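You operate a simulated robot arm through the tools that you are given. There is no shell and no other tool. Be economical: measure what you need, move in short steps, check, and stop when the job is done.

You are at the controls of a simulated two-armed robot. One attempt, no reset.

## Task
Pick up the brown tall roll from the chest top behind the cloth rolls with one hand, pass it to the other hand and put it on the shelf under the bench of the blue press.
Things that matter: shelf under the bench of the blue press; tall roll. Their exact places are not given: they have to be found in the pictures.

It is judged by the outcome, as a careful person would: the job done as asked, and still so three seconds after it is handed in. It fails if anything else is knocked over, pushed out of place, dropped, spilled or broken. Flat cloth is picked up by pressing the open fingertips on it (5 to 10 N) and closing them slowly along it; thin cloth reads only 2 to 8 mm in the jaws.

## Robot
Two 7-joint arms with three-finger grippers on one trunk, on a base that drives. Base frame: it is fixed to the floor where the robot stands at the start and does not move with it; the origin is under the middle of the robot, x ahead of it, y to its left, z up; the surface under the hand at the start is at about z = 0.93. Units: m, rad, N and s.
The left shoulder is at the start at [0.03, 0.124, 1.033], the right one opposite. With the tool pointing down near the work surface each hand reaches from about 0.1 to 0.78 m from the robot's upright axis, wherever it stands, measured 20 degrees to its own side. Places, roughly: shelf under the bench of the blue press [0.4, 2.5, 0.3]. Payload 2.2 kg a hand.
Tool frame (each hand has its own): the origin (TCP) lies between the finger pads and is the grasp point; the fingertips stand 0.028 m ahead of it; z points along the fingers, y is the line along which they close. Largest opening 0.102 m; the body of the gripper starts 0.071 m behind the TCP.
Orientation is that of the tool frame in the base frame, as a unit quaternion [w, x, y, z]. With the fingers straight down and closing along the base's y, the tool's x points along the base's -x, its y along +y and its z along -z.

## Interface
- The arms move only by the tool jog_arm. It takes "left_deltas", "right_deltas" or both (then of equal length, played together; a hand with none holds still); each is a list of rows, each an object (a shift or turn left out is 0, a gripper value left out holds the last) with "xyz": the shift along the tool's x, y, z in m, a list of three; "rotation": the turn, a rotation vector about the tool's x, y, z in rad, a list of three; "gripper": the opening in per cent of the stroke, from 0 (shut) to 100 (fully open). In form: [{"xyz": [x, y, z], "rotation": [wx, wy, wz], "gripper": gripper}, ...]. A call has 1 to 20 rows; each row shifts and turns the commanded pose from where the row before left it, along the tool's axes as they then stand. Each row takes 0.2 s and may step no farther than 0.05 m and 0.15 rad from the row before; otherwise, or with a gripper value out of range, the whole call is refused. Where a pose cannot be reached the arm comes as near as it can. A force on the tool above 40 N (or 10 N above the force at the start of the call, whichever is more), or a blocked arm, ends the call early, and 0.2 s more pass. The fingers move at their own pace and stop on an object; they squeeze with about 43 N. The grip force told is the motor's: it shows also when the fingers shut on nothing. Time passes only in rows, and 0.2 s behind the last, so rows that do not move let the fingers close. The reply holds the time, the measured pose of the TCP, the force on the tool along the base axes, the opening and the grip force, in the units named above and with some noise, with the torque about the TCP (base axes, N m) and any sound that the robot's microphone picked up.
- Cameras (640 x 400 px; columns grow to the right, rows downward): "scene" is now at [0.0533, -0.0001, 1.7563]; the picture's right is [-0.00, -1.00, 0.00], its down [-0.70, 0.00, -0.71] and it looks along [0.71, -0.00, -0.70] (base axes); focal length 267 px, centre (320, 200). "left" rides on the left gripper at [0.072, 0.038, -0.086] in its tool frame; the picture's right is [-0.46, 0.89, 0.00], its down [-0.60, -0.32, -0.73] and it looks along [-0.65, -0.34, 0.68] (tool axes); focal length 256 px, centre (320, 200). "right" rides on the right gripper at [0.069, 0.044, -0.086] in its tool frame; the picture's right is [-0.53, 0.85, 0.00], its down [-0.58, -0.36, -0.73] and it looks along [-0.62, -0.39, 0.68] (tool axes); focal length 256 px, centre (320, 200).
- snapshot(camera): a new picture of that camera. It takes no simulated time.
- move_column(by): slides the trunk up (or, below 0, down) by that many m; the arms and the scene camera ride with it, the base frame stays. It gives what a move gives, with no picture.
- base_move(legs): drives the robot by 1 to 6 legs, each [ahead, left, turn to the left] in m, m and rad, along the robot's own axes; the way and the turn of a leg run together, so that a leg with both is an arc; at most 1.5 m and 3.142 rad a leg. The arms and the cameras ride along, it lands a little off, and it stops where it bumps. It gives what a move gives.
- head_to(pan, tilt): turns the head with the scene camera to pan (to the left, within 2.496 rad either way) and tilt (down, from -0.506 to 1.204), counted from straight ahead of the robot. It gives what a move gives.
- pixel_to_xyz(camera, pixels): for up to 12 pixels [column, row] of the newest picture of that camera ("zoom" is the newest enlarged one), the place [x, y, z] in the base frame of the surface seen there, good to about 0.002 m. It takes no simulated time.
- inspect(camera, box): a new picture of the part [left, top, right, bottom] of that camera's present view, enlarged. It takes no simulated time.
- hand_in(): hands the job in; it is judged then, once.

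Keep the steps short. Do not move on a guess: measure, check each grasp and each placing, and mend mistakes. In all there are 80 turns and 78 pictures (those below and enlarged ones count). Leave the grippers open and the arms clear of the work at the hand-in unless told otherwise, and finish with a single line.

The tools are called after "Emit:" as a command line: name --argument value ..., lists and objects as JSON in quotes. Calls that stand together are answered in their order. jog_arm: Moves the arms, as the interface text tells. Its arguments: {"type":"object","properties":{"left_deltas":{"type":"array"},"right_deltas":{"type":"array"}},"required":[]} The other tools are called the same way: move_column (by) slides the trunk up or down; base_move (legs) drives the base; head_to (pan, tilt) turns the head that bears the scene camera; snapshot (camera) takes a picture; pixel_to_xyz (camera, pixels) gives the place of the surface under pixels of a picture; inspect (camera, box) takes an enlarged picture of a part of a camera's view; hand_in () hands the job in.

At the start:

```text
clock: 0.0
left_eef_pos: [0.6017, 0.3298, 1.2757]
left_orientation: [0.0, 0.001, 1.0, 0.0]
left_ft_force: [0.1, -0.2, -0.3]
left_moment: [0.0, 0.03, 0.0]
left_gripper_width: 0.102
left_gripper_force: 0.0
right_eef_pos: [0.3859, -0.1593, 1.2509]
right_orientation: [0.0, 0.0, 1.0, 0.0]
right_ft_force: [0.6, 0.2, 0.2]
right_moment: [-0.03, 0.0, 0.03]
right_gripper_width: 0.102
right_gripper_force: 0.2
trunk travel left (down, up): [-0.275, 0.265]
robot x, y, heading: [-0.0011, -0.0029, -0.002]
head pan, tilt: [-0.003, 0.775]
```

scene: 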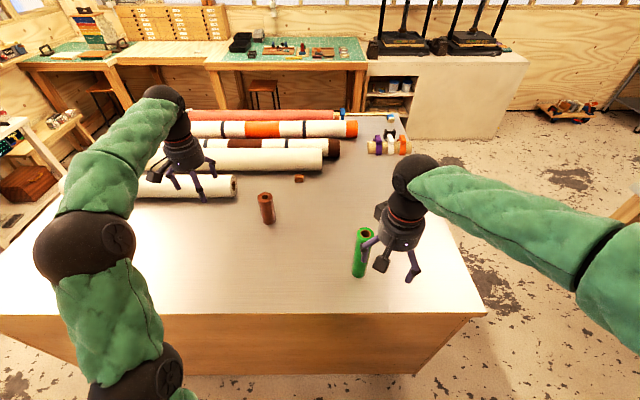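
right: 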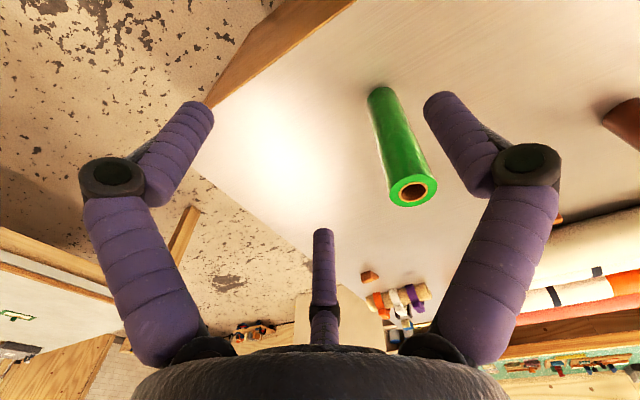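
left: 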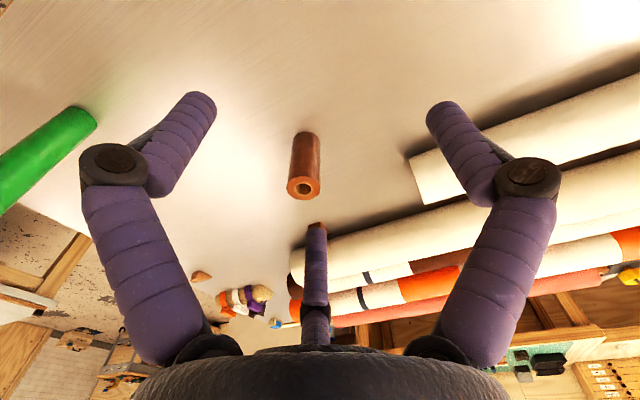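

I see a brown standing roll at scene (266,208) and a green one at (361,252). I'll enlarge the view and measure the brown roll.

Emit:
inspect --camera "scene" --box '[180, 90, 440, 290]'

Emit:
pixel_to_xyz --camera "scene" --pixels '[[266, 196], [259, 196], [273, 196], [268, 222], [299, 179], [361, 235], [280, 240], [250, 160], [210, 190], [250, 125], [140, 220], [480, 312]]'

```text
2.00 times, centred on (310, 190) of scene
```

zoom: 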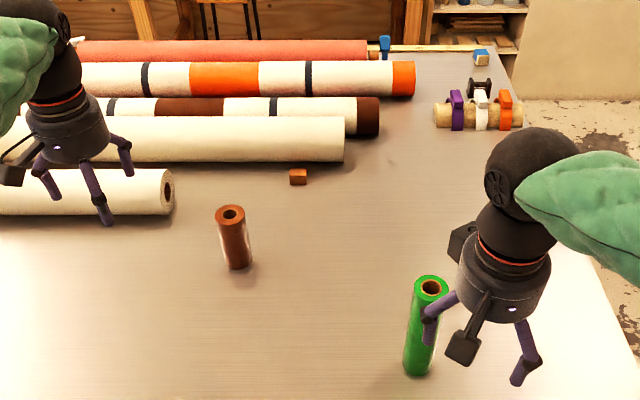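

```text
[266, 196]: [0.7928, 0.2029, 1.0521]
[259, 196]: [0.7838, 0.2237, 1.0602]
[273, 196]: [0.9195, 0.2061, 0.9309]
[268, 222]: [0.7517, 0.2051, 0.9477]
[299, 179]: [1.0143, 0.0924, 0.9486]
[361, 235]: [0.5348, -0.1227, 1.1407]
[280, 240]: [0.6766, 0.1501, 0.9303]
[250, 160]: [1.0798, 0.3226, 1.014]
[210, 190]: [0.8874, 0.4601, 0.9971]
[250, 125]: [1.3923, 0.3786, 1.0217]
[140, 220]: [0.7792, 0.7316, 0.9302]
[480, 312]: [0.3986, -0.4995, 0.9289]
```

The brown roll stands near (0.77, 0.21), top z about 1.06. Now I'll look left toward the blue press.

Emit:
head_to --pan 1.4 --tilt 0.5

Emit:
snapshot --camera "scene"

```text
clock: 1.5
left_eef_pos: [0.6017, 0.3296, 1.2759]
left_orientation: [0.0, 0.0, 1.0, 0.0]
left_ft_force: [0.7, 0.1, -1.1]
left_moment: [0.01, -0.02, -0.03]
left_gripper_width: 0.1018
left_gripper_force: 0.0
right_eef_pos: [0.3874, -0.1586, 1.251]
right_orientation: [0.0, 0.0, 1.0, -0.001]
right_ft_force: [-0.8, -0.6, 0.3]
right_moment: [0.0, 0.03, -0.03]
right_gripper_width: 0.102
right_gripper_force: 0.2
trunk travel left (down, up): [-0.275, 0.265]
robot x, y, heading: [-0.0018, -0.0018, -0.003]
head pan, tilt: [1.4, 0.499]
```

```text
73 pictures are left
```

scene: 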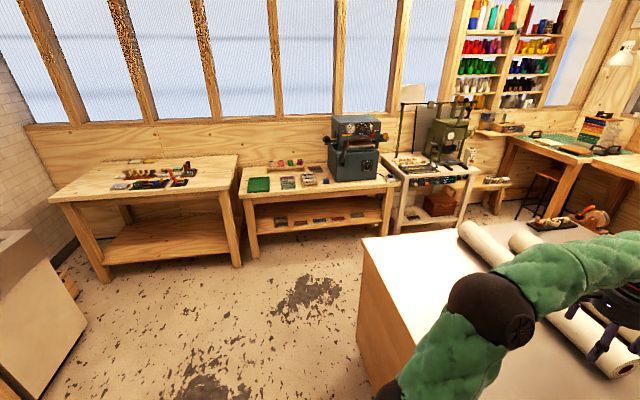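

The blue press sits on the bench at (355,150), with a shelf below it at about (310,215). I'll enlarge and measure it.

Emit:
inspect --camera "scene" --box '[230, 140, 420, 260]'

Emit:
pixel_to_xyz --camera "scene" --pixels '[[260, 232], [320, 228], [370, 222], [280, 211], [240, 197], [390, 185], [320, 193], [310, 270], [270, 222], [345, 214], [365, 240], [240, 265]]'

```text
3.33 times, centred on (325, 200) of scene
```

zoom: 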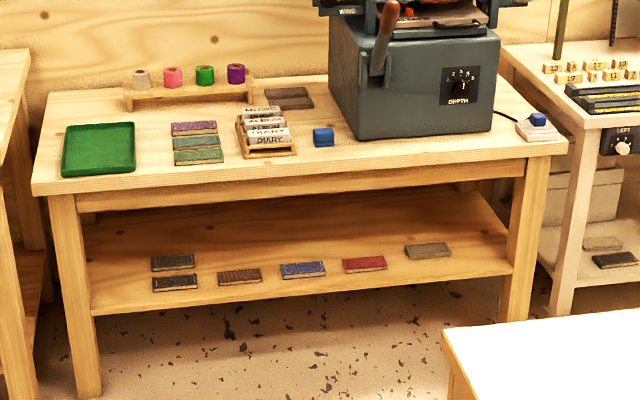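

```text
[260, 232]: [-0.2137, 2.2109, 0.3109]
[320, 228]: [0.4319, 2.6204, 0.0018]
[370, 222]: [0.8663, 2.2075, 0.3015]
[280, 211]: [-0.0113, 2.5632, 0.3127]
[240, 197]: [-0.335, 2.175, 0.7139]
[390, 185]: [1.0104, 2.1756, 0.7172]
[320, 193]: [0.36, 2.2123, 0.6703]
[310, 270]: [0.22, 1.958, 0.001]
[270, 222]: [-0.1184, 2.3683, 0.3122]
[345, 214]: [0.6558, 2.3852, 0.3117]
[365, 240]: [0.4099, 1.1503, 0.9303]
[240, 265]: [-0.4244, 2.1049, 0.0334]
```

The shelf is at z≈0.312 with its front edge at y≈2.2, x from about -0.3 to 0.98. Before I pick, I'll check the odd middle prong of the gripper and the free spots on the shelf.

Emit:
pixel_to_xyz --camera "zoom" --pixels '[[172, 262], [175, 285], [240, 276], [302, 270], [363, 265], [428, 251], [480, 240], [390, 192], [390, 182], [400, 292], [520, 200], [75, 210]]'

Emit:
snapshot --camera "left"

Emit:
pixel_to_xyz --camera "left" --pixels '[[319, 240], [320, 270], [318, 320], [200, 105], [115, 170], [440, 110], [303, 183], [303, 140], [315, 345]]'

```text
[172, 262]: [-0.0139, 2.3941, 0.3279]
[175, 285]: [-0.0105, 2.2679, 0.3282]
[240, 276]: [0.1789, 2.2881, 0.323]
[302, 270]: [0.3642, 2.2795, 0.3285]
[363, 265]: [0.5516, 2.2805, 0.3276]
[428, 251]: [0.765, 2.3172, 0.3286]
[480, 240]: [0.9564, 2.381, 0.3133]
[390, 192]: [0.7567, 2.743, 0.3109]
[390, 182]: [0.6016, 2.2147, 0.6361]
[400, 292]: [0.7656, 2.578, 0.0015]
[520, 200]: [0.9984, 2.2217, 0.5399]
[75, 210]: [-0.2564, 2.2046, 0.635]
```

```text
71 pictures are left
```

left: 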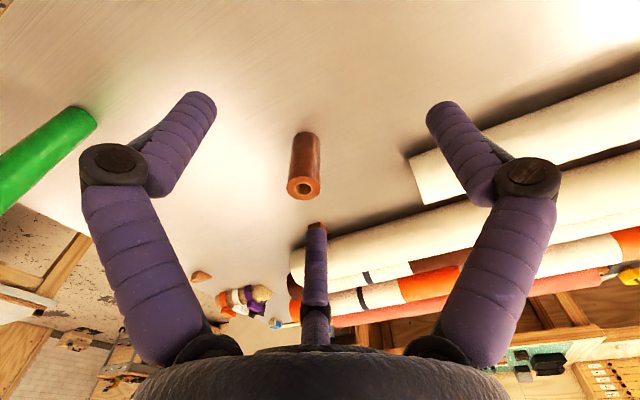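

```text
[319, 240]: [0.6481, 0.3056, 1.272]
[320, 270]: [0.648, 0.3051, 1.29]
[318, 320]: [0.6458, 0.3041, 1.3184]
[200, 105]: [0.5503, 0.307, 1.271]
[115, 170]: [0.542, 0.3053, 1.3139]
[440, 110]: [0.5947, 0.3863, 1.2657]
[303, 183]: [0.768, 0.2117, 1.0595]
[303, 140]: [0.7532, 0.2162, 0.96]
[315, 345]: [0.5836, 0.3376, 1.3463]
```

The gripper really has three prongs round the TCP. There is clear shelf space between and behind the books. I'll enlarge the brown roll in the left camera to find its axis and width.

Emit:
inspect --camera "left" --box '[255, 115, 351, 215]'

Emit:
head_to --pan 0.2 --tilt 0.8

Emit:
inspect --camera "scene" --box '[280, 140, 400, 220]'

```text
4.00 times, centred on (303, 165) of left
```

zoom: 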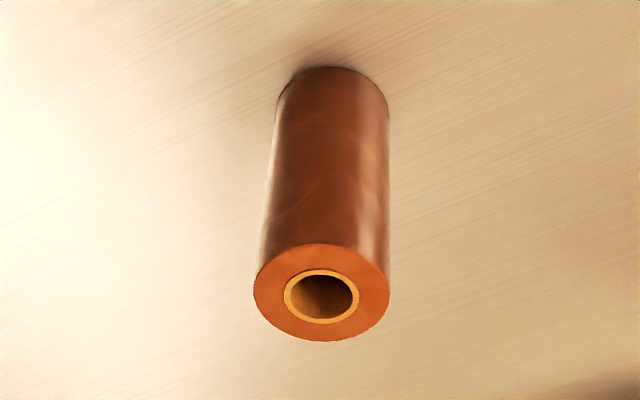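

```text
clock: 2.9
left_eef_pos: [0.6009, 0.3299, 1.2749]
left_orientation: [0.0, 0.0, 1.0, 0.0]
left_ft_force: [0.9, 0.0, -0.7]
left_moment: [0.01, 0.01, 0.0]
left_gripper_width: 0.1021
left_gripper_force: 0.0
right_eef_pos: [0.3878, -0.1588, 1.2506]
right_orientation: [0.0, 0.001, 1.0, 0.001]
right_ft_force: [-0.2, -0.8, 0.3]
right_moment: [-0.01, -0.01, 0.03]
right_gripper_width: 0.102
right_gripper_force: 0.1
trunk travel left (down, up): [-0.275, 0.265]
robot x, y, heading: [0.0018, -0.0043, -0.003]
head pan, tilt: [0.201, 0.799]
```

```text
5.00 times, centred on (340, 180) of scene
```

zoom: 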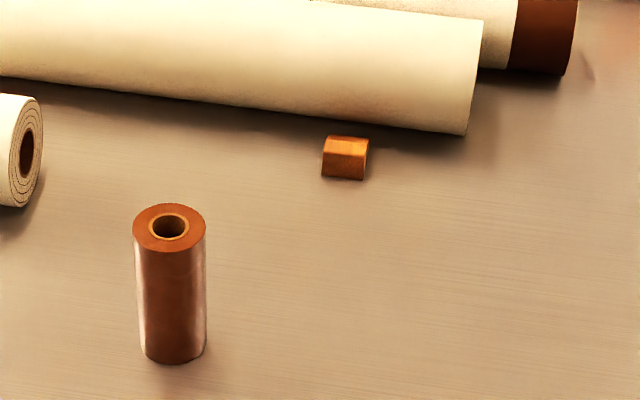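

Now I'll measure points around the rim of the top in this enlarged picture.

Emit:
pixel_to_xyz --camera "zoom" --pixels '[[140, 226], [200, 226], [170, 208], [170, 246], [170, 300], [173, 355], [180, 385], [145, 215], [195, 215], [145, 238], [195, 238]]'

Emit:
move_column --by 0.12

```text
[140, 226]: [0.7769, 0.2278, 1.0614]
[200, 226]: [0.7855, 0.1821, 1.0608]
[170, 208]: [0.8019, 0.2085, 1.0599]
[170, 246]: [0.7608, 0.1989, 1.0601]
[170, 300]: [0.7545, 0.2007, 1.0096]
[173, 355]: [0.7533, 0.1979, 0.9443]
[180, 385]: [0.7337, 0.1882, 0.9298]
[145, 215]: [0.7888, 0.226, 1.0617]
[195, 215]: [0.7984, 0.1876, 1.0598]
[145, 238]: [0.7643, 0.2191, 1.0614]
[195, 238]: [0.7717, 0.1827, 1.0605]
```

```text
clock: 4.4
left_eef_pos: [0.6016, 0.3291, 1.3955]
left_orientation: [0.0, 0.0, 1.0, -0.001]
left_ft_force: [-0.4, -0.1, -0.3]
left_moment: [-0.01, 0.0, 0.0]
left_gripper_width: 0.102
left_gripper_force: 0.0
right_eef_pos: [0.3872, -0.1585, 1.37]
right_orientation: [0.0, -0.001, 1.0, 0.001]
right_ft_force: [0.6, -0.5, -0.3]
right_moment: [0.01, -0.01, 0.0]
right_gripper_width: 0.102
right_gripper_force: 0.0
trunk travel left (down, up): [-0.395, 0.145]
robot x, y, heading: [0.0011, 0.0003, 0.001]
head pan, tilt: [0.201, 0.799]
```

The roll axis is at about (0.781, 0.205), radius 0.027, top 1.061. I'll move the left hand above it, staying high.

Emit:
jog_arm --left_deltas '[{"xyz": [-0.0299, -0.0207, 0]}, {"xyz": [-0.0299, -0.0207, 0]}, {"xyz": [-0.0299, -0.0207, 0.03]}, {"xyz": [-0.0299, -0.0207, 0.04]}, {"xyz": [-0.0299, -0.0207, 0.03]}, {"xyz": [-0.0299, -0.0207, 0.03]}, {"xyz": [0, 0, 0.04]}, {"xyz": [0, 0, 0.04]}, {"xyz": [0, 0, 0.04]}, {}]'

Emit:
snapshot --camera "scene"

Emit:
snapshot --camera "left"

```text
refused: row 4 steps farther than a row can; nothing moved
```

```text
68 pictures are left
```

scene: 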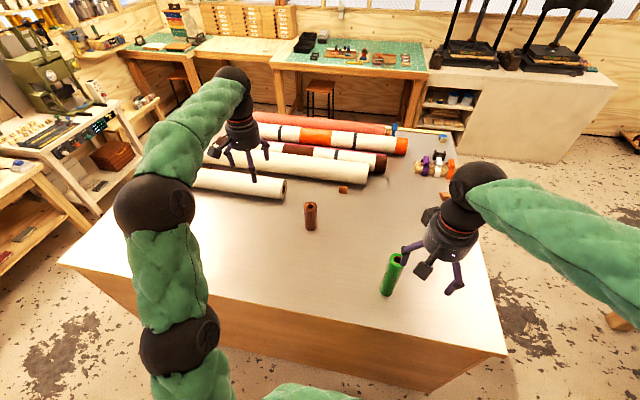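

```text
67 pictures are left
```

left: 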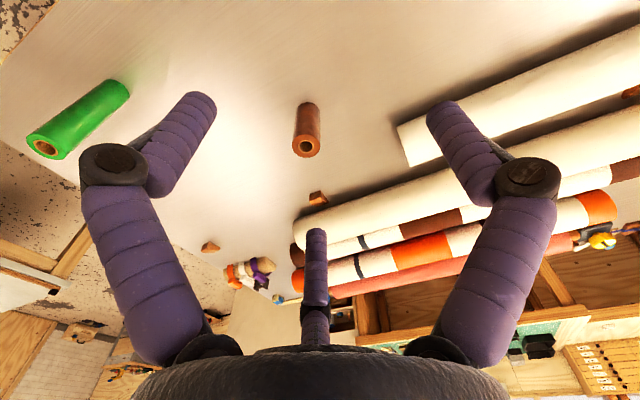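

One row was too long. I'll use smaller steps and depend on each check before picturing.

Emit:
jog_arm --left_deltas '[{"xyz": [-0.0299, -0.0207, 0]}, {"xyz": [-0.0299, -0.0207, 0]}, {"xyz": [-0.0299, -0.0207, 0.03]}, {"xyz": [-0.0299, -0.0207, 0.03]}, {"xyz": [-0.0299, -0.0207, 0.03]}, {"xyz": [-0.0299, -0.0207, 0.03]}, {"xyz": [0, 0, 0.04]}, {"xyz": [0, 0, 0.04]}, {"xyz": [0, 0, 0.04]}, {}]'

```text
clock: 6.6
left_eef_pos: [0.7242, 0.2089, 1.1571]
left_orientation: [0.0, 0.0, 1.0, 0.001]
left_ft_force: [-1.1, 0.3, -0.3]
left_moment: [-0.01, -0.01, -0.01]
left_gripper_width: 0.1021
left_gripper_force: 0.1
left hand out of reach, approached as far as the arm can: row 4, 5, 6
right_eef_pos: [0.387, -0.159, 1.3705]
right_orientation: [0.001, 0.0, 1.0, 0.0]
right_ft_force: [-0.4, -0.1, -0.1]
right_moment: [0.06, 0.02, -0.05]
right_gripper_width: 0.1017
right_gripper_force: 0.1
trunk travel left (down, up): [-0.395, 0.145]
robot x, y, heading: [-0.0019, -0.0012, 0.002]
head pan, tilt: [0.201, 0.799]
```

The arm falls 0.057 short in x. I'll look straight down to see how much room the base has before the chest.

Emit:
head_to --pan 0.0 --tilt 1.2

Emit:
snapshot --camera "scene"

Emit:
pixel_to_xyz --camera "scene" --pixels '[[320, 320], [320, 340], [320, 360], [320, 380], [320, 395], [250, 380], [400, 380], [320, 300]]'

```text
clock: 7.5
left_eef_pos: [0.7243, 0.2101, 1.1589]
left_orientation: [0.0, 0.0, 1.0, 0.0]
left_ft_force: [-0.2, -0.1, 0.5]
left_moment: [-0.03, -0.03, -0.01]
left_gripper_width: 0.1018
left_gripper_force: 0.1
right_eef_pos: [0.3877, -0.1588, 1.3708]
right_orientation: [0.0, 0.0, 1.0, 0.0]
right_ft_force: [-0.6, 1.1, -0.5]
right_moment: [0.0, -0.03, 0.0]
right_gripper_width: 0.1021
right_gripper_force: 0.0
trunk travel left (down, up): [-0.395, 0.145]
robot x, y, heading: [0.0022, -0.0002, -0.003]
head pan, tilt: [0.0, 1.201]
```

```text
66 pictures are left
```

scene: 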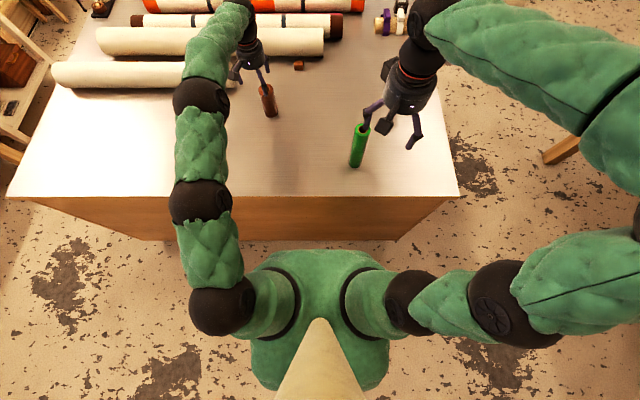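

```text
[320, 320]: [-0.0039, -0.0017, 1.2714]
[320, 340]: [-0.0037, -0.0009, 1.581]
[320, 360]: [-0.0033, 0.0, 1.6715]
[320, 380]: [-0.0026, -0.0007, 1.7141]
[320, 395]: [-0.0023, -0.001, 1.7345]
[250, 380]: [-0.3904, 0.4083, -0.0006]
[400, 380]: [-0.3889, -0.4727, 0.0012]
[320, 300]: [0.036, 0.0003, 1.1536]
```

Emit:
pixel_to_xyz --camera "scene" --pixels '[[320, 192], [320, 200], [320, 236], [320, 245], [320, 254], [280, 270], [360, 270], [20, 190], [455, 190]]'

```text
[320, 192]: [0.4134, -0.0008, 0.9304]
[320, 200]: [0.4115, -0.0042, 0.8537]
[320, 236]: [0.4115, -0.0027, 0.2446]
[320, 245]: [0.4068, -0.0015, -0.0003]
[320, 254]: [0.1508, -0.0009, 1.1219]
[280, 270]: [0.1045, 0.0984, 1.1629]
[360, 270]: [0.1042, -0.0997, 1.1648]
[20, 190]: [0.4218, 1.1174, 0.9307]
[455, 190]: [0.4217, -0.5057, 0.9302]
```

The chest face is at x≈0.41 and the trunk front at 0.15. A short drive of 0.07 m ahead gives the needed reach; the hand is still well above the roll (tips ≈1.13 against top 1.06).

Emit:
base_move --legs '[[0.04, 0, 0], [0.03, 0, 0]]'

```text
clock: 8.8
left_eef_pos: [0.7922, 0.2095, 1.1602]
left_orientation: [0.002, 0.0, 1.0, 0.0]
left_ft_force: [0.1, 0.5, -0.1]
left_moment: [0.0, -0.01, 0.02]
left_gripper_width: 0.1021
left_gripper_force: 0.2
right_eef_pos: [0.454, -0.1595, 1.3713]
right_orientation: [0.002, -0.001, 1.0, 0.0]
right_ft_force: [0.5, 0.6, -0.2]
right_moment: [0.02, 0.02, -0.01]
right_gripper_width: 0.1021
right_gripper_force: 0.1
trunk travel left (down, up): [-0.395, 0.145]
robot x, y, heading: [0.0735, 0.0022, 0.005]
head pan, tilt: [0.0, 1.201]
```

No bump. I'll centre over the roll and descend partway, then check.

Emit:
jog_arm --left_deltas '[{"xyz": [0.011, -0.0045, 0]}, {"xyz": [0, 0, 0.025]}, {"xyz": [0, 0, 0.02]}, {}]'

Emit:
snapshot --camera "left"

Emit:
inspect --camera "scene" --box '[180, 50, 340, 150]'

```text
clock: 9.8
left_eef_pos: [0.7831, 0.2052, 1.1142]
left_orientation: [0.001, 0.0, 1.0, 0.001]
left_ft_force: [0.3, -0.8, 0.1]
left_moment: [0.02, 0.02, 0.0]
left_gripper_width: 0.1022
left_gripper_force: 0.0
right_eef_pos: [0.4559, -0.1586, 1.3708]
right_orientation: [0.001, -0.001, 1.0, 0.0]
right_ft_force: [0.2, -0.7, -0.2]
right_moment: [-0.03, -0.04, -0.01]
right_gripper_width: 0.1017
right_gripper_force: 0.0
trunk travel left (down, up): [-0.395, 0.145]
robot x, y, heading: [0.0712, 0.0019, -0.0]
head pan, tilt: [0.0, 1.201]
```

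```text
65 pictures are left
```

left: 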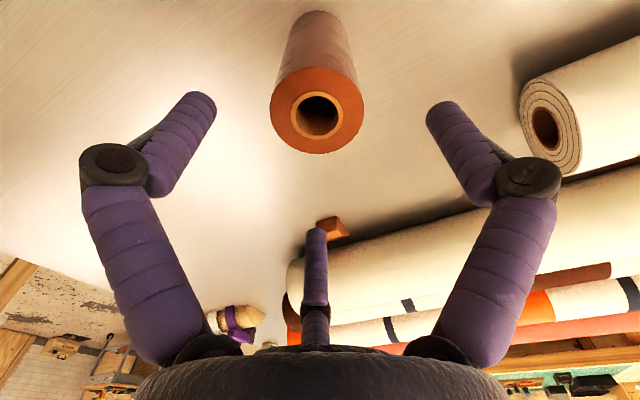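

```text
4.00 times, centred on (260, 100) of scene
```

zoom: 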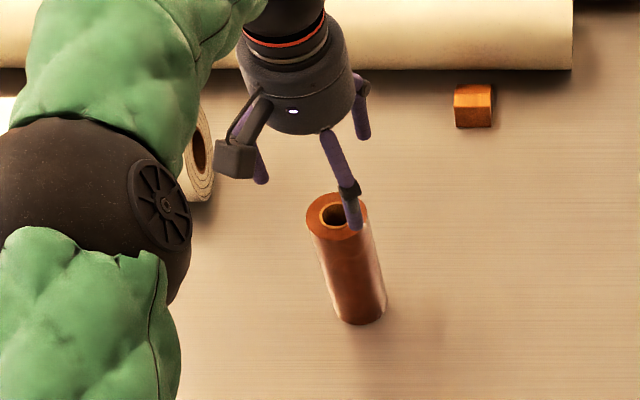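

The roll's top appears centred in the left picture at (317,112). I'll verify the rim coordinates against the TCP.

Emit:
pixel_to_xyz --camera "left" --pixels '[[275, 110], [358, 112], [316, 146], [317, 80], [300, 98]]'

Emit:
jog_arm --left_deltas '[{"xyz": [0.002, 0, 0.02]}, {"xyz": [0, 0, 0.015]}, {}]'

Emit:
snapshot --camera "left"

```text
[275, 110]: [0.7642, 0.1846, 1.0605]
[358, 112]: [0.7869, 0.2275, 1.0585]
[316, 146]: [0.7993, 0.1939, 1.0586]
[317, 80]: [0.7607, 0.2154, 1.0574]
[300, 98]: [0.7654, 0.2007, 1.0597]
```

```text
clock: 10.6
left_eef_pos: [0.7812, 0.2063, 1.0801]
left_orientation: [0.001, 0.0, 1.0, 0.0]
left_ft_force: [-0.3, -0.5, 0.1]
left_moment: [0.0, 0.01, -0.01]
left_gripper_width: 0.1019
left_gripper_force: 0.1
right_eef_pos: [0.4554, -0.1587, 1.37]
right_orientation: [0.001, 0.0, 1.0, 0.0]
right_ft_force: [-0.2, -0.1, 0.3]
right_moment: [0.0, -0.04, 0.0]
right_gripper_width: 0.1021
right_gripper_force: 0.0
trunk travel left (down, up): [-0.395, 0.145]
robot x, y, heading: [0.0698, 0.0011, -0.003]
head pan, tilt: [0.0, 1.201]
```

```text
63 pictures are left
```

left: 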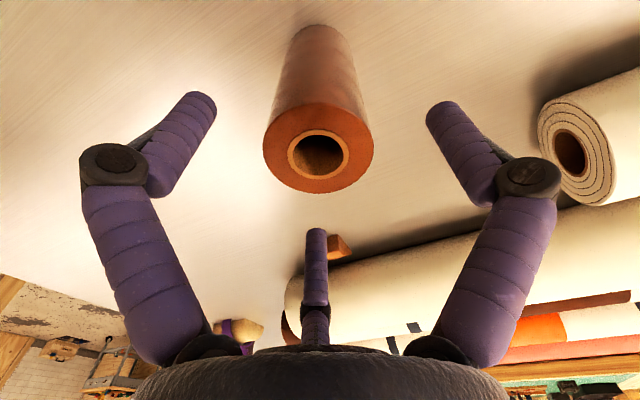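

Centred. I'll descend to about 1.038 and close in place.

Emit:
jog_arm --left_deltas '[{"xyz": [0, 0, 0.02]}, {"xyz": [0, 0, 0.021]}, {}]'

Emit:
jog_arm --left_deltas '[{"gripper": 80}, {"gripper": 60}, {"gripper": 40}, {"gripper": 20}, {"gripper": 0}, {}, {}]'

Emit:
snapshot --camera "left"

```text
clock: 11.4
left_eef_pos: [0.7818, 0.2057, 1.0384]
left_orientation: [0.001, 0.001, 1.0, 0.001]
left_ft_force: [0.1, 0.8, 0.1]
left_moment: [0.01, -0.01, 0.03]
left_gripper_width: 0.1021
left_gripper_force: 0.0
right_eef_pos: [0.4555, -0.1581, 1.3695]
right_orientation: [-0.001, -0.001, 1.0, 0.001]
right_ft_force: [-0.7, -0.1, -0.1]
right_moment: [-0.05, 0.0, 0.01]
right_gripper_width: 0.102
right_gripper_force: 0.0
trunk travel left (down, up): [-0.395, 0.145]
robot x, y, heading: [0.0672, 0.0044, -0.001]
head pan, tilt: [0.0, 1.201]
```

```text
clock: 13.0
left_eef_pos: [0.7813, 0.2063, 1.0388]
left_orientation: [0.001, -0.001, 1.0, -0.001]
left_ft_force: [-0.1, -1.3, 2.3]
left_moment: [0.05, 0.14, -0.03]
left_gripper_width: 0.056
left_gripper_force: 42.9
right_eef_pos: [0.456, -0.158, 1.3704]
right_orientation: [0.0, 0.0, 1.0, -0.001]
right_ft_force: [0.5, -0.3, 0.5]
right_moment: [0.0, -0.02, 0.0]
right_gripper_width: 0.1021
right_gripper_force: 0.2
trunk travel left (down, up): [-0.395, 0.145]
robot x, y, heading: [0.0701, 0.0016, 0.007]
head pan, tilt: [0.0, 1.201]
```

```text
62 pictures are left
```

left: 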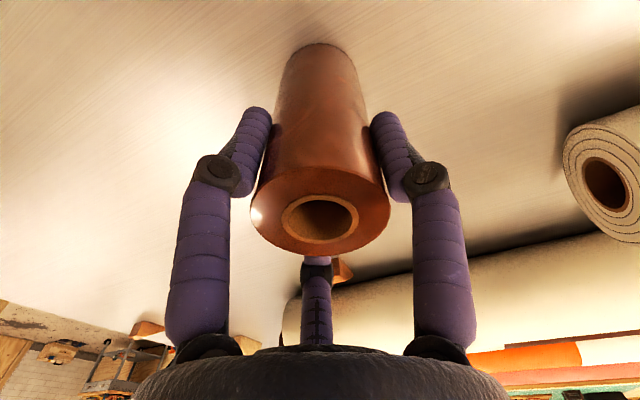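

Firm three-finger grip (0.056 m, 43 N). Lifting straight up.

Emit:
jog_arm --left_deltas '[{"xyz": [0, 0, -0.02]}, {"xyz": [0, 0, -0.03]}, {"xyz": [0, 0, -0.04]}, {"xyz": [0, 0, -0.04]}, {"xyz": [0, 0, -0.04]}, {"xyz": [0.03, 0, -0.03]}, {"xyz": [0.04, 0, -0.02]}, {"xyz": [0.04, 0, 0]}, {"xyz": [0.04, 0, 0]}, {"xyz": [0.04, 0, 0]}, {}]'

Emit:
snapshot --camera "scene"

```text
clock: 15.4
left_eef_pos: [0.592, 0.2056, 1.2589]
left_orientation: [0.0, 0.0, 1.0, 0.0]
left_ft_force: [0.0, -0.4, -4.4]
left_moment: [-0.01, 0.08, 0.01]
left_gripper_width: 0.0557
left_gripper_force: 42.8
right_eef_pos: [0.4566, -0.1571, 1.371]
right_orientation: [0.0, 0.0, 1.0, 0.0]
right_ft_force: [-0.3, 1.0, 0.2]
right_moment: [-0.01, 0.08, -0.04]
right_gripper_width: 0.1021
right_gripper_force: 0.0
trunk travel left (down, up): [-0.395, 0.145]
robot x, y, heading: [0.0688, -0.0012, 0.0]
head pan, tilt: [0.0, 1.201]
```

```text
61 pictures are left
```

scene: 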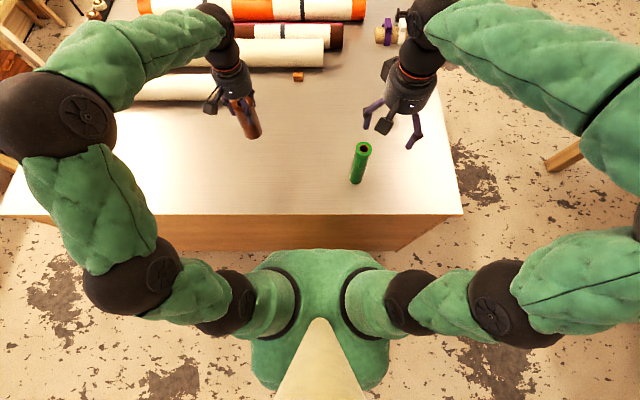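

The roll is held (≈0.45 kg). The three prongs spread about ±0.047 m in a side grasp, so the other hand needs more of the roll free than I've left. I'll set it down here on clear chest top and re-grip it higher by the top.

Emit:
jog_arm --left_deltas '[{"xyz": [0, 0, 0.04]}, {"xyz": [0, 0, 0.04]}, {"xyz": [0, 0, 0.04]}, {"xyz": [0, 0, 0.04]}, {"xyz": [0, 0, 0.03]}, {"xyz": [0, 0, 0.015]}, {"xyz": [0, 0, 0.01]}, {"xyz": [0, 0, 0.003]}, {}]'

```text
clock: 17.4
left_eef_pos: [0.5904, 0.2044, 1.0385]
left_orientation: [0.0, 0.0, 1.0, 0.001]
left_ft_force: [0.5, -0.3, -4.3]
left_moment: [0.06, -0.01, 0.02]
left_gripper_width: 0.0558
left_gripper_force: 43.5
right_eef_pos: [0.4557, -0.159, 1.3713]
right_orientation: [0.001, 0.0, 1.0, 0.0]
right_ft_force: [0.9, 0.8, 0.4]
right_moment: [-0.03, -0.02, 0.0]
right_gripper_width: 0.1018
right_gripper_force: 0.0
trunk travel left (down, up): [-0.395, 0.145]
robot x, y, heading: [0.0704, -0.0015, -0.004]
head pan, tilt: [0.0, 1.201]
```

The weight is still on the hand; lowering by a few more millimetres.

Emit:
jog_arm --left_deltas '[{"xyz": [0, 0, 0.001]}, {"xyz": [0, 0, 0.001]}, {}]'

```text
clock: 18.2
left_eef_pos: [0.5904, 0.2056, 1.0366]
left_orientation: [0.0, 0.0, 1.0, 0.0]
left_ft_force: [-0.7, 0.0, 1.9]
left_moment: [-0.04, 0.2, -0.01]
left_gripper_width: 0.0555
left_gripper_force: 42.9
right_eef_pos: [0.456, -0.1584, 1.3696]
right_orientation: [0.0, 0.0, 1.0, -0.001]
right_ft_force: [1.1, -0.3, 0.0]
right_moment: [-0.01, -0.02, -0.02]
right_gripper_width: 0.1018
right_gripper_force: 0.0
trunk travel left (down, up): [-0.395, 0.145]
robot x, y, heading: [0.074, 0.0015, 0.001]
head pan, tilt: [0.0, 1.201]
```

It stands on the chest. Opening, rising 0.024 m, and closing again.

Emit:
jog_arm --left_deltas '[{"gripper": 75}, {"gripper": 100}, {}, {"xyz": [0, 0, -0.012]}, {"xyz": [0, 0, -0.012]}, {}]'

Emit:
snapshot --camera "left"

Emit:
pixel_to_xyz --camera "left" --pixels '[[200, 105], [205, 98], [445, 110], [436, 106], [316, 235], [320, 250]]'

```text
clock: 19.6
left_eef_pos: [0.5925, 0.2052, 1.0605]
left_orientation: [0.0, 0.0, 1.0, 0.0]
left_ft_force: [0.9, -0.5, -0.3]
left_moment: [-0.02, -0.01, -0.02]
left_gripper_width: 0.102
left_gripper_force: 0.0
right_eef_pos: [0.457, -0.1596, 1.3706]
right_orientation: [0.0, 0.0, 1.0, 0.0]
right_ft_force: [0.0, 0.7, -0.4]
right_moment: [0.02, -0.02, 0.05]
right_gripper_width: 0.1021
right_gripper_force: 0.1
trunk travel left (down, up): [-0.395, 0.145]
robot x, y, heading: [0.0679, -0.0035, -0.006]
head pan, tilt: [0.0, 1.201]
```

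```text
60 pictures are left
```

left: 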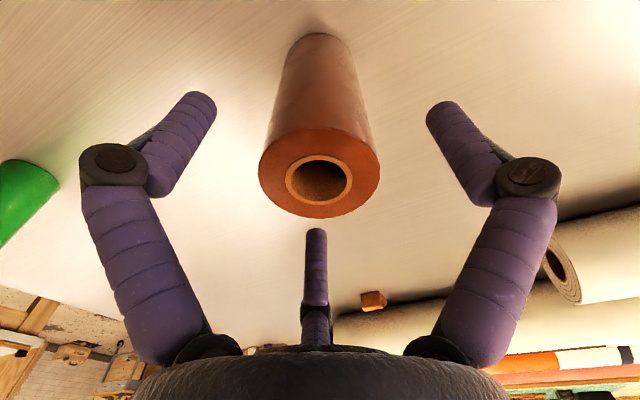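

```text
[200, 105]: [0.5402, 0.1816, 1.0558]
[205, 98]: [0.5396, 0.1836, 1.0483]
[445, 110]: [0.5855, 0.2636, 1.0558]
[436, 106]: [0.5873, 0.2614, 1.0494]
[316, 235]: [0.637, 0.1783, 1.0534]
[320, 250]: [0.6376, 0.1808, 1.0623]
```

Emit:
jog_arm --left_deltas '[{"gripper": 75}, {"gripper": 50}, {"gripper": 25}, {"gripper": 0}, {}, {}, {"xyz": [0, 0, -0.02]}, {"xyz": [0, 0, -0.03]}, {}]'

Emit:
snapshot --camera "left"

```text
clock: 21.6
left_eef_pos: [0.5901, 0.2053, 1.1099]
left_orientation: [-0.001, 0.0, 1.0, 0.0]
left_ft_force: [0.0, -0.1, -3.8]
left_moment: [-0.01, 0.02, -0.01]
left_gripper_width: 0.0552
left_gripper_force: 43.2
right_eef_pos: [0.4566, -0.1574, 1.3706]
right_orientation: [0.0, 0.0, 1.0, 0.0]
right_ft_force: [1.2, 1.1, 0.4]
right_moment: [-0.01, -0.02, 0.01]
right_gripper_width: 0.102
right_gripper_force: 0.0
trunk travel left (down, up): [-0.395, 0.145]
robot x, y, heading: [0.0698, 0.0003, 0.003]
head pan, tilt: [0.0, 1.201]
```

```text
59 pictures are left
```

left: 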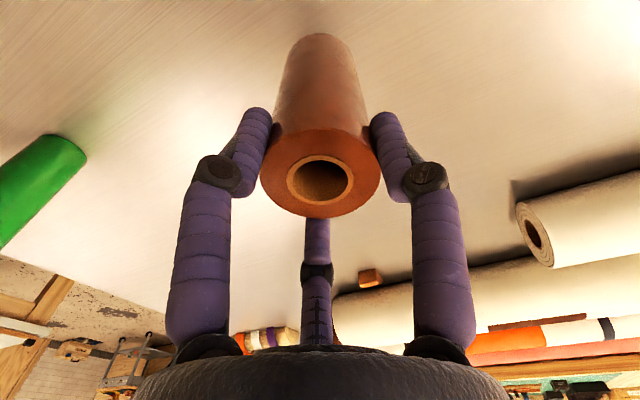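

The re-grip is good (TCP level with the roll's top). Lifting to a safe height and looking behind before backing away from the chest.

Emit:
jog_arm --left_deltas '[{"xyz": [0, 0, -0.04]}, {"xyz": [0, 0, -0.04]}, {"xyz": [0, 0, -0.04]}, {"xyz": [0, 0, -0.04]}, {"xyz": [0, 0, -0.04]}, {}]'

Emit:
head_to --pan 2.45 --tilt 0.6

Emit:
snapshot --camera "scene"

Emit:
head_to --pan -2.45 --tilt 0.6

Emit:
snapshot --camera "scene"

```text
clock: 23.0
left_eef_pos: [0.591, 0.2039, 1.3117]
left_orientation: [0.0, 0.0, 1.0, 0.0]
left_ft_force: [0.2, 0.2, -3.4]
left_moment: [0.05, 0.02, -0.01]
left_gripper_width: 0.0552
left_gripper_force: 43.3
right_eef_pos: [0.4578, -0.1584, 1.3698]
right_orientation: [0.0, 0.0, 1.0, 0.0]
right_ft_force: [-0.1, 0.2, 0.1]
right_moment: [0.02, -0.01, -0.01]
right_gripper_width: 0.102
right_gripper_force: 0.1
trunk travel left (down, up): [-0.395, 0.145]
robot x, y, heading: [0.0725, 0.0028, 0.0]
head pan, tilt: [0.0, 1.201]
```

```text
clock: 25.3
left_eef_pos: [0.5903, 0.2032, 1.3112]
left_orientation: [0.0, 0.0, 1.0, 0.0]
left_ft_force: [1.0, -0.8, -3.3]
left_moment: [0.0, -0.04, 0.01]
left_gripper_width: 0.0553
left_gripper_force: 43.2
right_eef_pos: [0.4562, -0.1595, 1.3707]
right_orientation: [0.001, 0.0, 1.0, 0.0]
right_ft_force: [0.0, 0.0, -0.5]
right_moment: [-0.01, 0.02, 0.01]
right_gripper_width: 0.1023
right_gripper_force: 0.0
trunk travel left (down, up): [-0.395, 0.145]
robot x, y, heading: [0.0676, 0.0038, -0.002]
head pan, tilt: [2.45, 0.6]
```

```text
58 pictures are left
```

scene: 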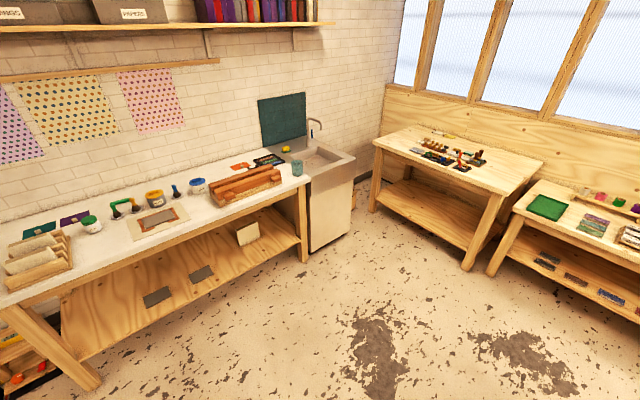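

```text
clock: 29.1
left_eef_pos: [0.5897, 0.2041, 1.312]
left_orientation: [0.0, 0.0, 1.0, 0.0]
left_ft_force: [-0.2, 0.3, -4.0]
left_moment: [0.0, 0.03, 0.01]
left_gripper_width: 0.0552
left_gripper_force: 43.5
right_eef_pos: [0.4557, -0.1592, 1.3705]
right_orientation: [0.0, 0.0, 1.0, 0.0]
right_ft_force: [-0.4, -0.6, -0.1]
right_moment: [0.03, -0.01, -0.01]
right_gripper_width: 0.1021
right_gripper_force: 0.0
trunk travel left (down, up): [-0.395, 0.145]
robot x, y, heading: [0.0701, -0.0013, -0.004]
head pan, tilt: [-2.45, 0.6]
```

```text
57 pictures are left
```

scene: 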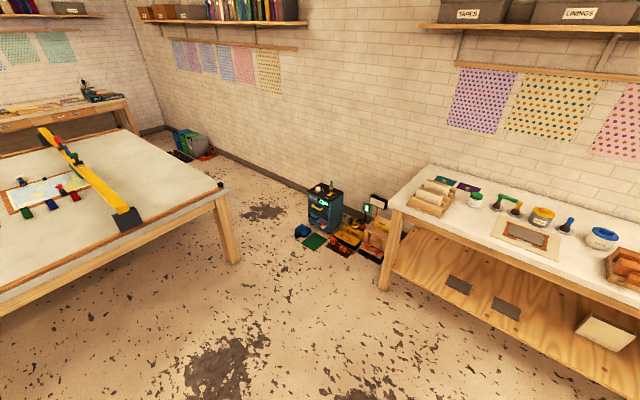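

It is clear behind. Backing 0.5 m away from the chest.

Emit:
base_move --legs '[[-0.5, 0, 0]]'

Emit:
head_to --pan 0.0 --tilt 0.9

```text
clock: 32.0
left_eef_pos: [0.0998, 0.2053, 1.312]
left_orientation: [0.001, -0.003, 1.0, 0.0]
left_ft_force: [1.2, -0.4, -3.9]
left_moment: [0.0, -0.02, 0.0]
left_gripper_width: 0.0551
left_gripper_force: 42.6
right_eef_pos: [-0.0311, -0.158, 1.37]
right_orientation: [-0.001, -0.003, 1.0, 0.0]
right_ft_force: [-0.7, 0.8, -0.6]
right_moment: [-0.01, -0.03, 0.01]
right_gripper_width: 0.1024
right_gripper_force: 0.0
trunk travel left (down, up): [-0.395, 0.145]
robot x, y, heading: [-0.4184, -0.0023, 0.005]
head pan, tilt: [-2.45, 0.6]
```

```text
clock: 34.2
left_eef_pos: [0.1005, 0.2051, 1.3122]
left_orientation: [0.0, -0.003, 1.0, -0.001]
left_ft_force: [0.1, 0.5, -2.9]
left_moment: [0.01, 0.01, -0.01]
left_gripper_width: 0.0552
left_gripper_force: 42.6
right_eef_pos: [-0.0324, -0.1586, 1.3712]
right_orientation: [0.0, -0.002, 1.0, -0.001]
right_ft_force: [0.5, 0.9, 0.3]
right_moment: [-0.03, 0.01, -0.01]
right_gripper_width: 0.102
right_gripper_force: 0.2
trunk travel left (down, up): [-0.395, 0.145]
robot x, y, heading: [-0.4183, -0.0019, 0.008]
head pan, tilt: [0.0, 0.901]
```

Now I'll bring the right hand forward 0.12 m and pitch it up to point ahead (camera side down), and bring the left hand forward a bit.

Emit:
jog_arm --right_deltas '[{"xyz": [-0.04, 0, 0]}, {"xyz": [-0.04, 0, 0]}, {"xyz": [-0.04, 0, 0]}, {"rotation": [0, -0.1428, 0]}, {"rotation": [0, -0.1428, 0]}, {"rotation": [0, -0.1428, 0]}, {"rotation": [0, -0.1428, 0]}, {"rotation": [0, -0.1428, 0]}, {"rotation": [0, -0.1428, 0]}, {"rotation": [0, -0.1428, 0]}, {"rotation": [0, -0.1428, 0]}, {"rotation": [0, -0.1428, 0]}, {"rotation": [0, -0.1428, 0]}, {"rotation": [0, -0.1428, 0]}, {}]' --left_deltas '[{"xyz": [-0.03, 0, 0]}, {"xyz": [-0.03, 0, 0]}, {"xyz": [-0.03, 0, 0]}, {}, {}, {}, {}, {}, {}, {}, {}, {}, {}, {}, {}]'

Emit:
snapshot --camera "scene"

```text
clock: 37.5
left_eef_pos: [0.1902, 0.2053, 1.3114]
left_orientation: [0.0, -0.002, 1.0, 0.0]
left_ft_force: [-0.2, 0.3, -3.0]
left_moment: [-0.01, -0.06, -0.02]
left_gripper_width: 0.0545
left_gripper_force: 42.4
right_eef_pos: [0.087, -0.1574, 1.3708]
right_orientation: [0.708, -0.002, 0.706, 0.002]
right_ft_force: [-0.1, 0.2, -0.4]
right_moment: [-0.04, -0.01, -0.03]
right_gripper_width: 0.102
right_gripper_force: 0.1
trunk travel left (down, up): [-0.395, 0.145]
robot x, y, heading: [-0.4214, -0.0027, 0.011]
head pan, tilt: [0.0, 0.901]
```

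```text
56 pictures are left
```

scene: 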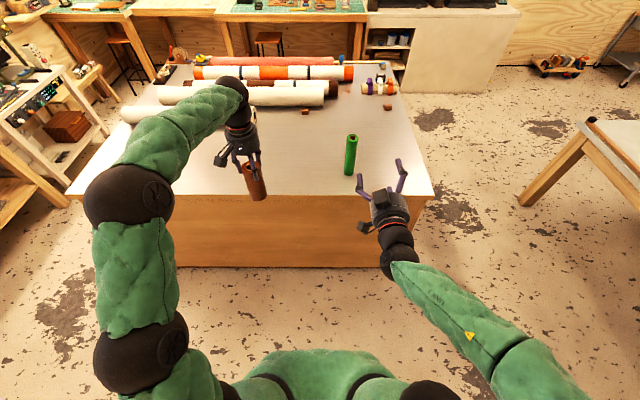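

The right hand is level, pointing ahead. Now I'll line up: left roll to y≈0.06; right hand behind it at z≈1.235, offset 0.0155 so the roll will sit between the single prong and the pair.

Emit:
jog_arm --right_deltas '[{"xyz": [0.0227, 0.0337, 0]}, {"xyz": [0.0227, 0.0337, 0]}, {"xyz": [0.0227, 0.0337, 0]}, {"xyz": [0.0227, 0.0337, 0]}, {"xyz": [0.0227, 0.0337, 0]}, {"xyz": [0.0227, 0.0337, 0]}, {}]' --left_deltas '[{"xyz": [0, -0.0242, 0]}, {"xyz": [0, -0.0242, 0]}, {"xyz": [0, -0.0242, 0]}, {"xyz": [0, -0.0242, 0]}, {"xyz": [0, -0.0242, 0]}, {"xyz": [0, -0.0242, 0]}, {}]'

Emit:
snapshot --camera "scene"

Emit:
snapshot --camera "right"

Emit:
snapshot --camera "left"

```text
clock: 39.0
left_eef_pos: [0.1893, 0.0608, 1.3126]
left_orientation: [0.001, -0.002, 1.0, 0.0]
left_ft_force: [-0.2, 0.0, -3.7]
left_moment: [-0.03, 0.0, 0.0]
left_gripper_width: 0.0549
left_gripper_force: 43.2
right_eef_pos: [0.087, 0.0472, 1.2344]
right_orientation: [0.707, -0.002, 0.707, 0.003]
right_ft_force: [-0.1, -0.5, 0.2]
right_moment: [-0.02, -0.02, 0.0]
right_gripper_width: 0.1017
right_gripper_force: 0.0
trunk travel left (down, up): [-0.395, 0.145]
robot x, y, heading: [-0.4203, 0.0026, 0.008]
head pan, tilt: [0.0, 0.901]
```

```text
55 pictures are left
```

scene: 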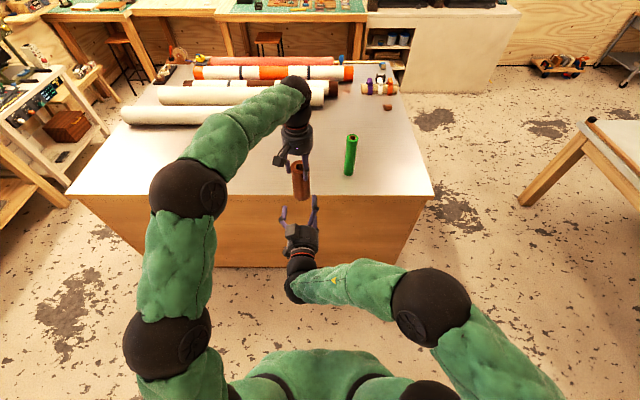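

```text
54 pictures are left
```

right: 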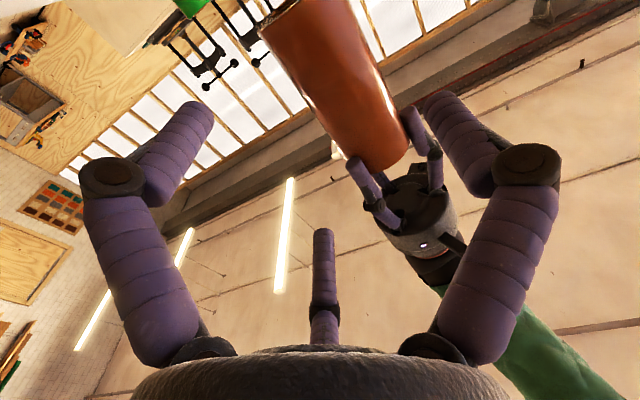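

```text
53 pictures are left
```

left: 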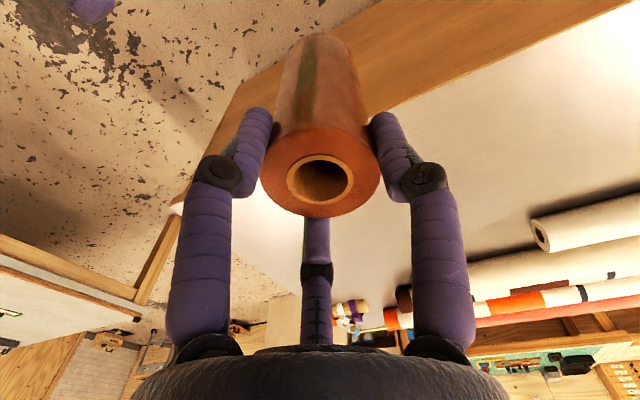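

I'll measure the right prongs' positions and the roll in the right picture.

Emit:
pixel_to_xyz --camera "right" --pixels '[[200, 112], [110, 175], [440, 105], [525, 165], [323, 240], [323, 300], [370, 150], [330, 100], [375, 200], [355, 165], [300, 20], [400, 150]]'

Emit:
inspect --camera "scene" --box '[250, 130, 350, 260]'

```text
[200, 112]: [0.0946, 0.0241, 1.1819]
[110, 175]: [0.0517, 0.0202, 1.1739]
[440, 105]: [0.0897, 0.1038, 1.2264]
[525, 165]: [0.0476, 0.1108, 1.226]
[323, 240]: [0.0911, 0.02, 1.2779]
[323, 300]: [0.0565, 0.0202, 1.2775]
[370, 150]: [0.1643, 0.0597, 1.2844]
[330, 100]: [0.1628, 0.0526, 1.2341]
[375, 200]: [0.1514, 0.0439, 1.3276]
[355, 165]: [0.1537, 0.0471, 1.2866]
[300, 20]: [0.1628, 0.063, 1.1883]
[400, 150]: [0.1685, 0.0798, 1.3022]
```

```text
3.08 times, centred on (300, 195) of scene
```

zoom: 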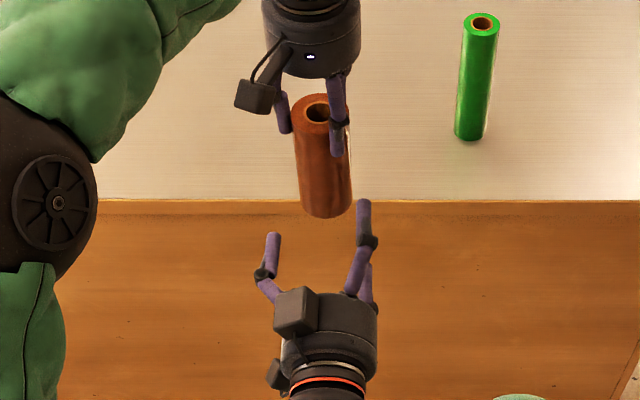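

Measured: pair at y≈0.021, single prong at y≈0.10; the roll (0.033–0.089) fits between. Advancing the right hand in small steps.

Emit:
jog_arm --right_deltas '[{"xyz": [0, -0.002, 0.02]}, {"xyz": [0, 0, 0.02]}, {"xyz": [0, 0, 0.02]}, {}]'

Emit:
snapshot --camera "right"

Emit:
inspect --camera "scene" --box '[250, 130, 350, 260]'

```text
clock: 40.0
left_eef_pos: [0.1901, 0.0615, 1.3119]
left_orientation: [0.0, -0.003, 1.0, 0.0]
left_ft_force: [-0.4, 0.1, -4.0]
left_moment: [0.01, 0.01, 0.0]
left_gripper_width: 0.0549
left_gripper_force: 42.8
right_eef_pos: [0.1473, 0.0421, 1.2347]
right_orientation: [0.707, -0.002, 0.707, 0.002]
right_ft_force: [0.0, 0.7, 0.0]
right_moment: [0.02, 0.03, 0.05]
right_gripper_width: 0.102
right_gripper_force: 0.1
trunk travel left (down, up): [-0.395, 0.145]
robot x, y, heading: [-0.4227, -0.0047, -0.0]
head pan, tilt: [0.0, 0.901]
```

```text
51 pictures are left
```

right: 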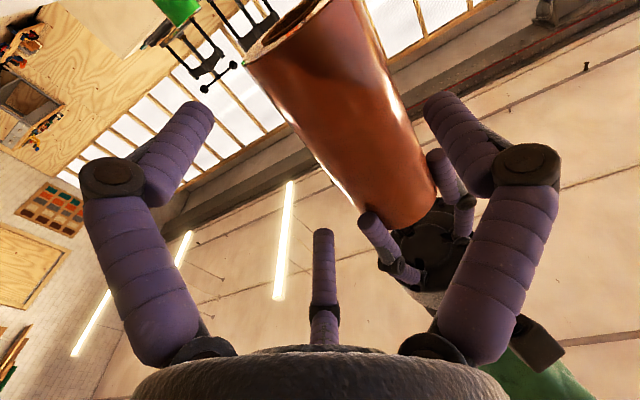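

```text
3.08 times, centred on (300, 195) of scene
```

zoom: 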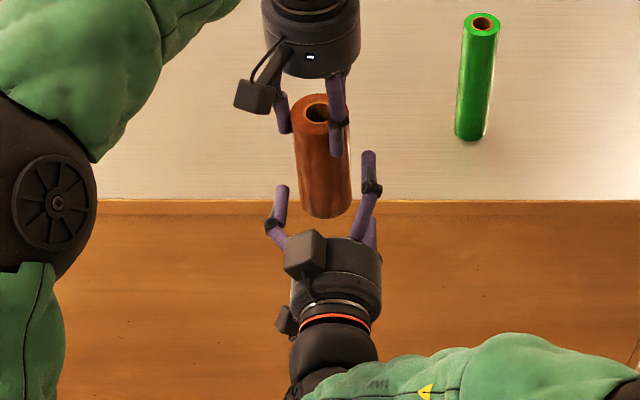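

A dark block sits on top of the right palm at zoom (308,252). I'll measure it and the left hand's lowest parts for clearance.

Emit:
pixel_to_xyz --camera "zoom" --pixels '[[305, 240], [315, 265], [283, 320], [322, 250], [252, 98], [280, 120], [338, 145], [368, 165], [280, 195], [310, 200], [350, 255]]'

```text
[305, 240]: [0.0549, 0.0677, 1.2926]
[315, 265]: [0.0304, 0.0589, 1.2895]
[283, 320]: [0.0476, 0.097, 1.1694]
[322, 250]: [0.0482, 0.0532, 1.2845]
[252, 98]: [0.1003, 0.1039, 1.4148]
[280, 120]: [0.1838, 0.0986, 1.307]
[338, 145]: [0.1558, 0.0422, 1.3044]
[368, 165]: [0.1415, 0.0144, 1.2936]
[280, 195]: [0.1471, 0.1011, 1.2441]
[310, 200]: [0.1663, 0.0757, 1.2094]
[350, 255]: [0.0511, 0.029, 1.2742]
```

Clearance is adequate. I'll lower the right hand 5 mm, shift 3 mm left and advance the rest.

Emit:
jog_arm --right_deltas '[{"xyz": [0.006, 0.003, 0]}, {"xyz": [0, 0, 0.014]}, {"xyz": [0, 0, 0.014]}, {"xyz": [0, 0, 0.012]}, {}]'

Emit:
snapshot --camera "right"

Emit:
inspect --camera "scene" --box '[250, 130, 350, 230]'

```text
clock: 41.2
left_eef_pos: [0.1911, 0.0613, 1.3115]
left_orientation: [0.001, -0.002, 1.0, 0.0]
left_ft_force: [0.8, 0.3, -3.6]
left_moment: [-0.01, 0.03, 0.01]
left_gripper_width: 0.0548
left_gripper_force: 43.2
right_eef_pos: [0.1869, 0.0472, 1.2281]
right_orientation: [0.707, -0.002, 0.707, 0.002]
right_ft_force: [-0.6, -0.7, -0.2]
right_moment: [-0.02, -0.01, -0.01]
right_gripper_width: 0.102
right_gripper_force: 0.1
trunk travel left (down, up): [-0.395, 0.145]
robot x, y, heading: [-0.4177, -0.0014, 0.001]
head pan, tilt: [0.0, 0.901]
```

```text
49 pictures are left
```

right: 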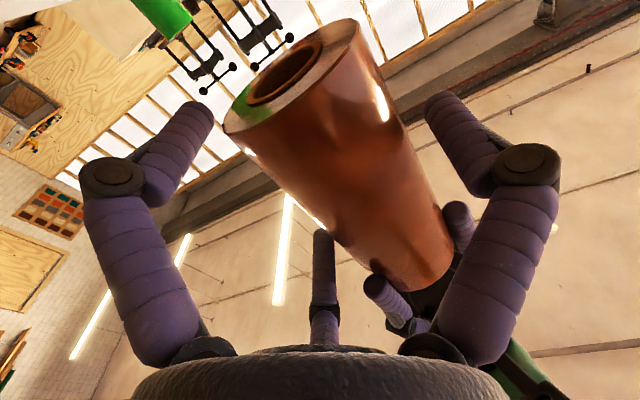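

```text
4.00 times, centred on (300, 180) of scene
```

zoom: 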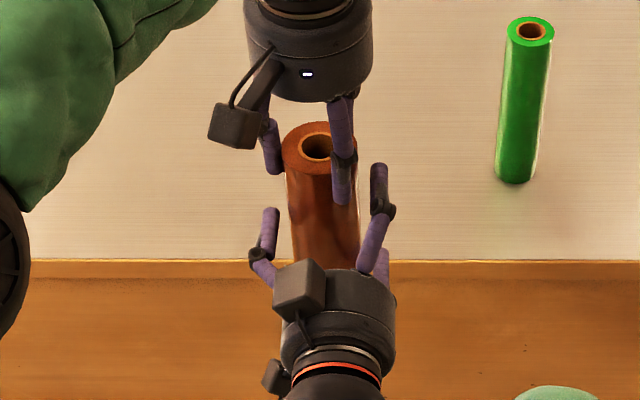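

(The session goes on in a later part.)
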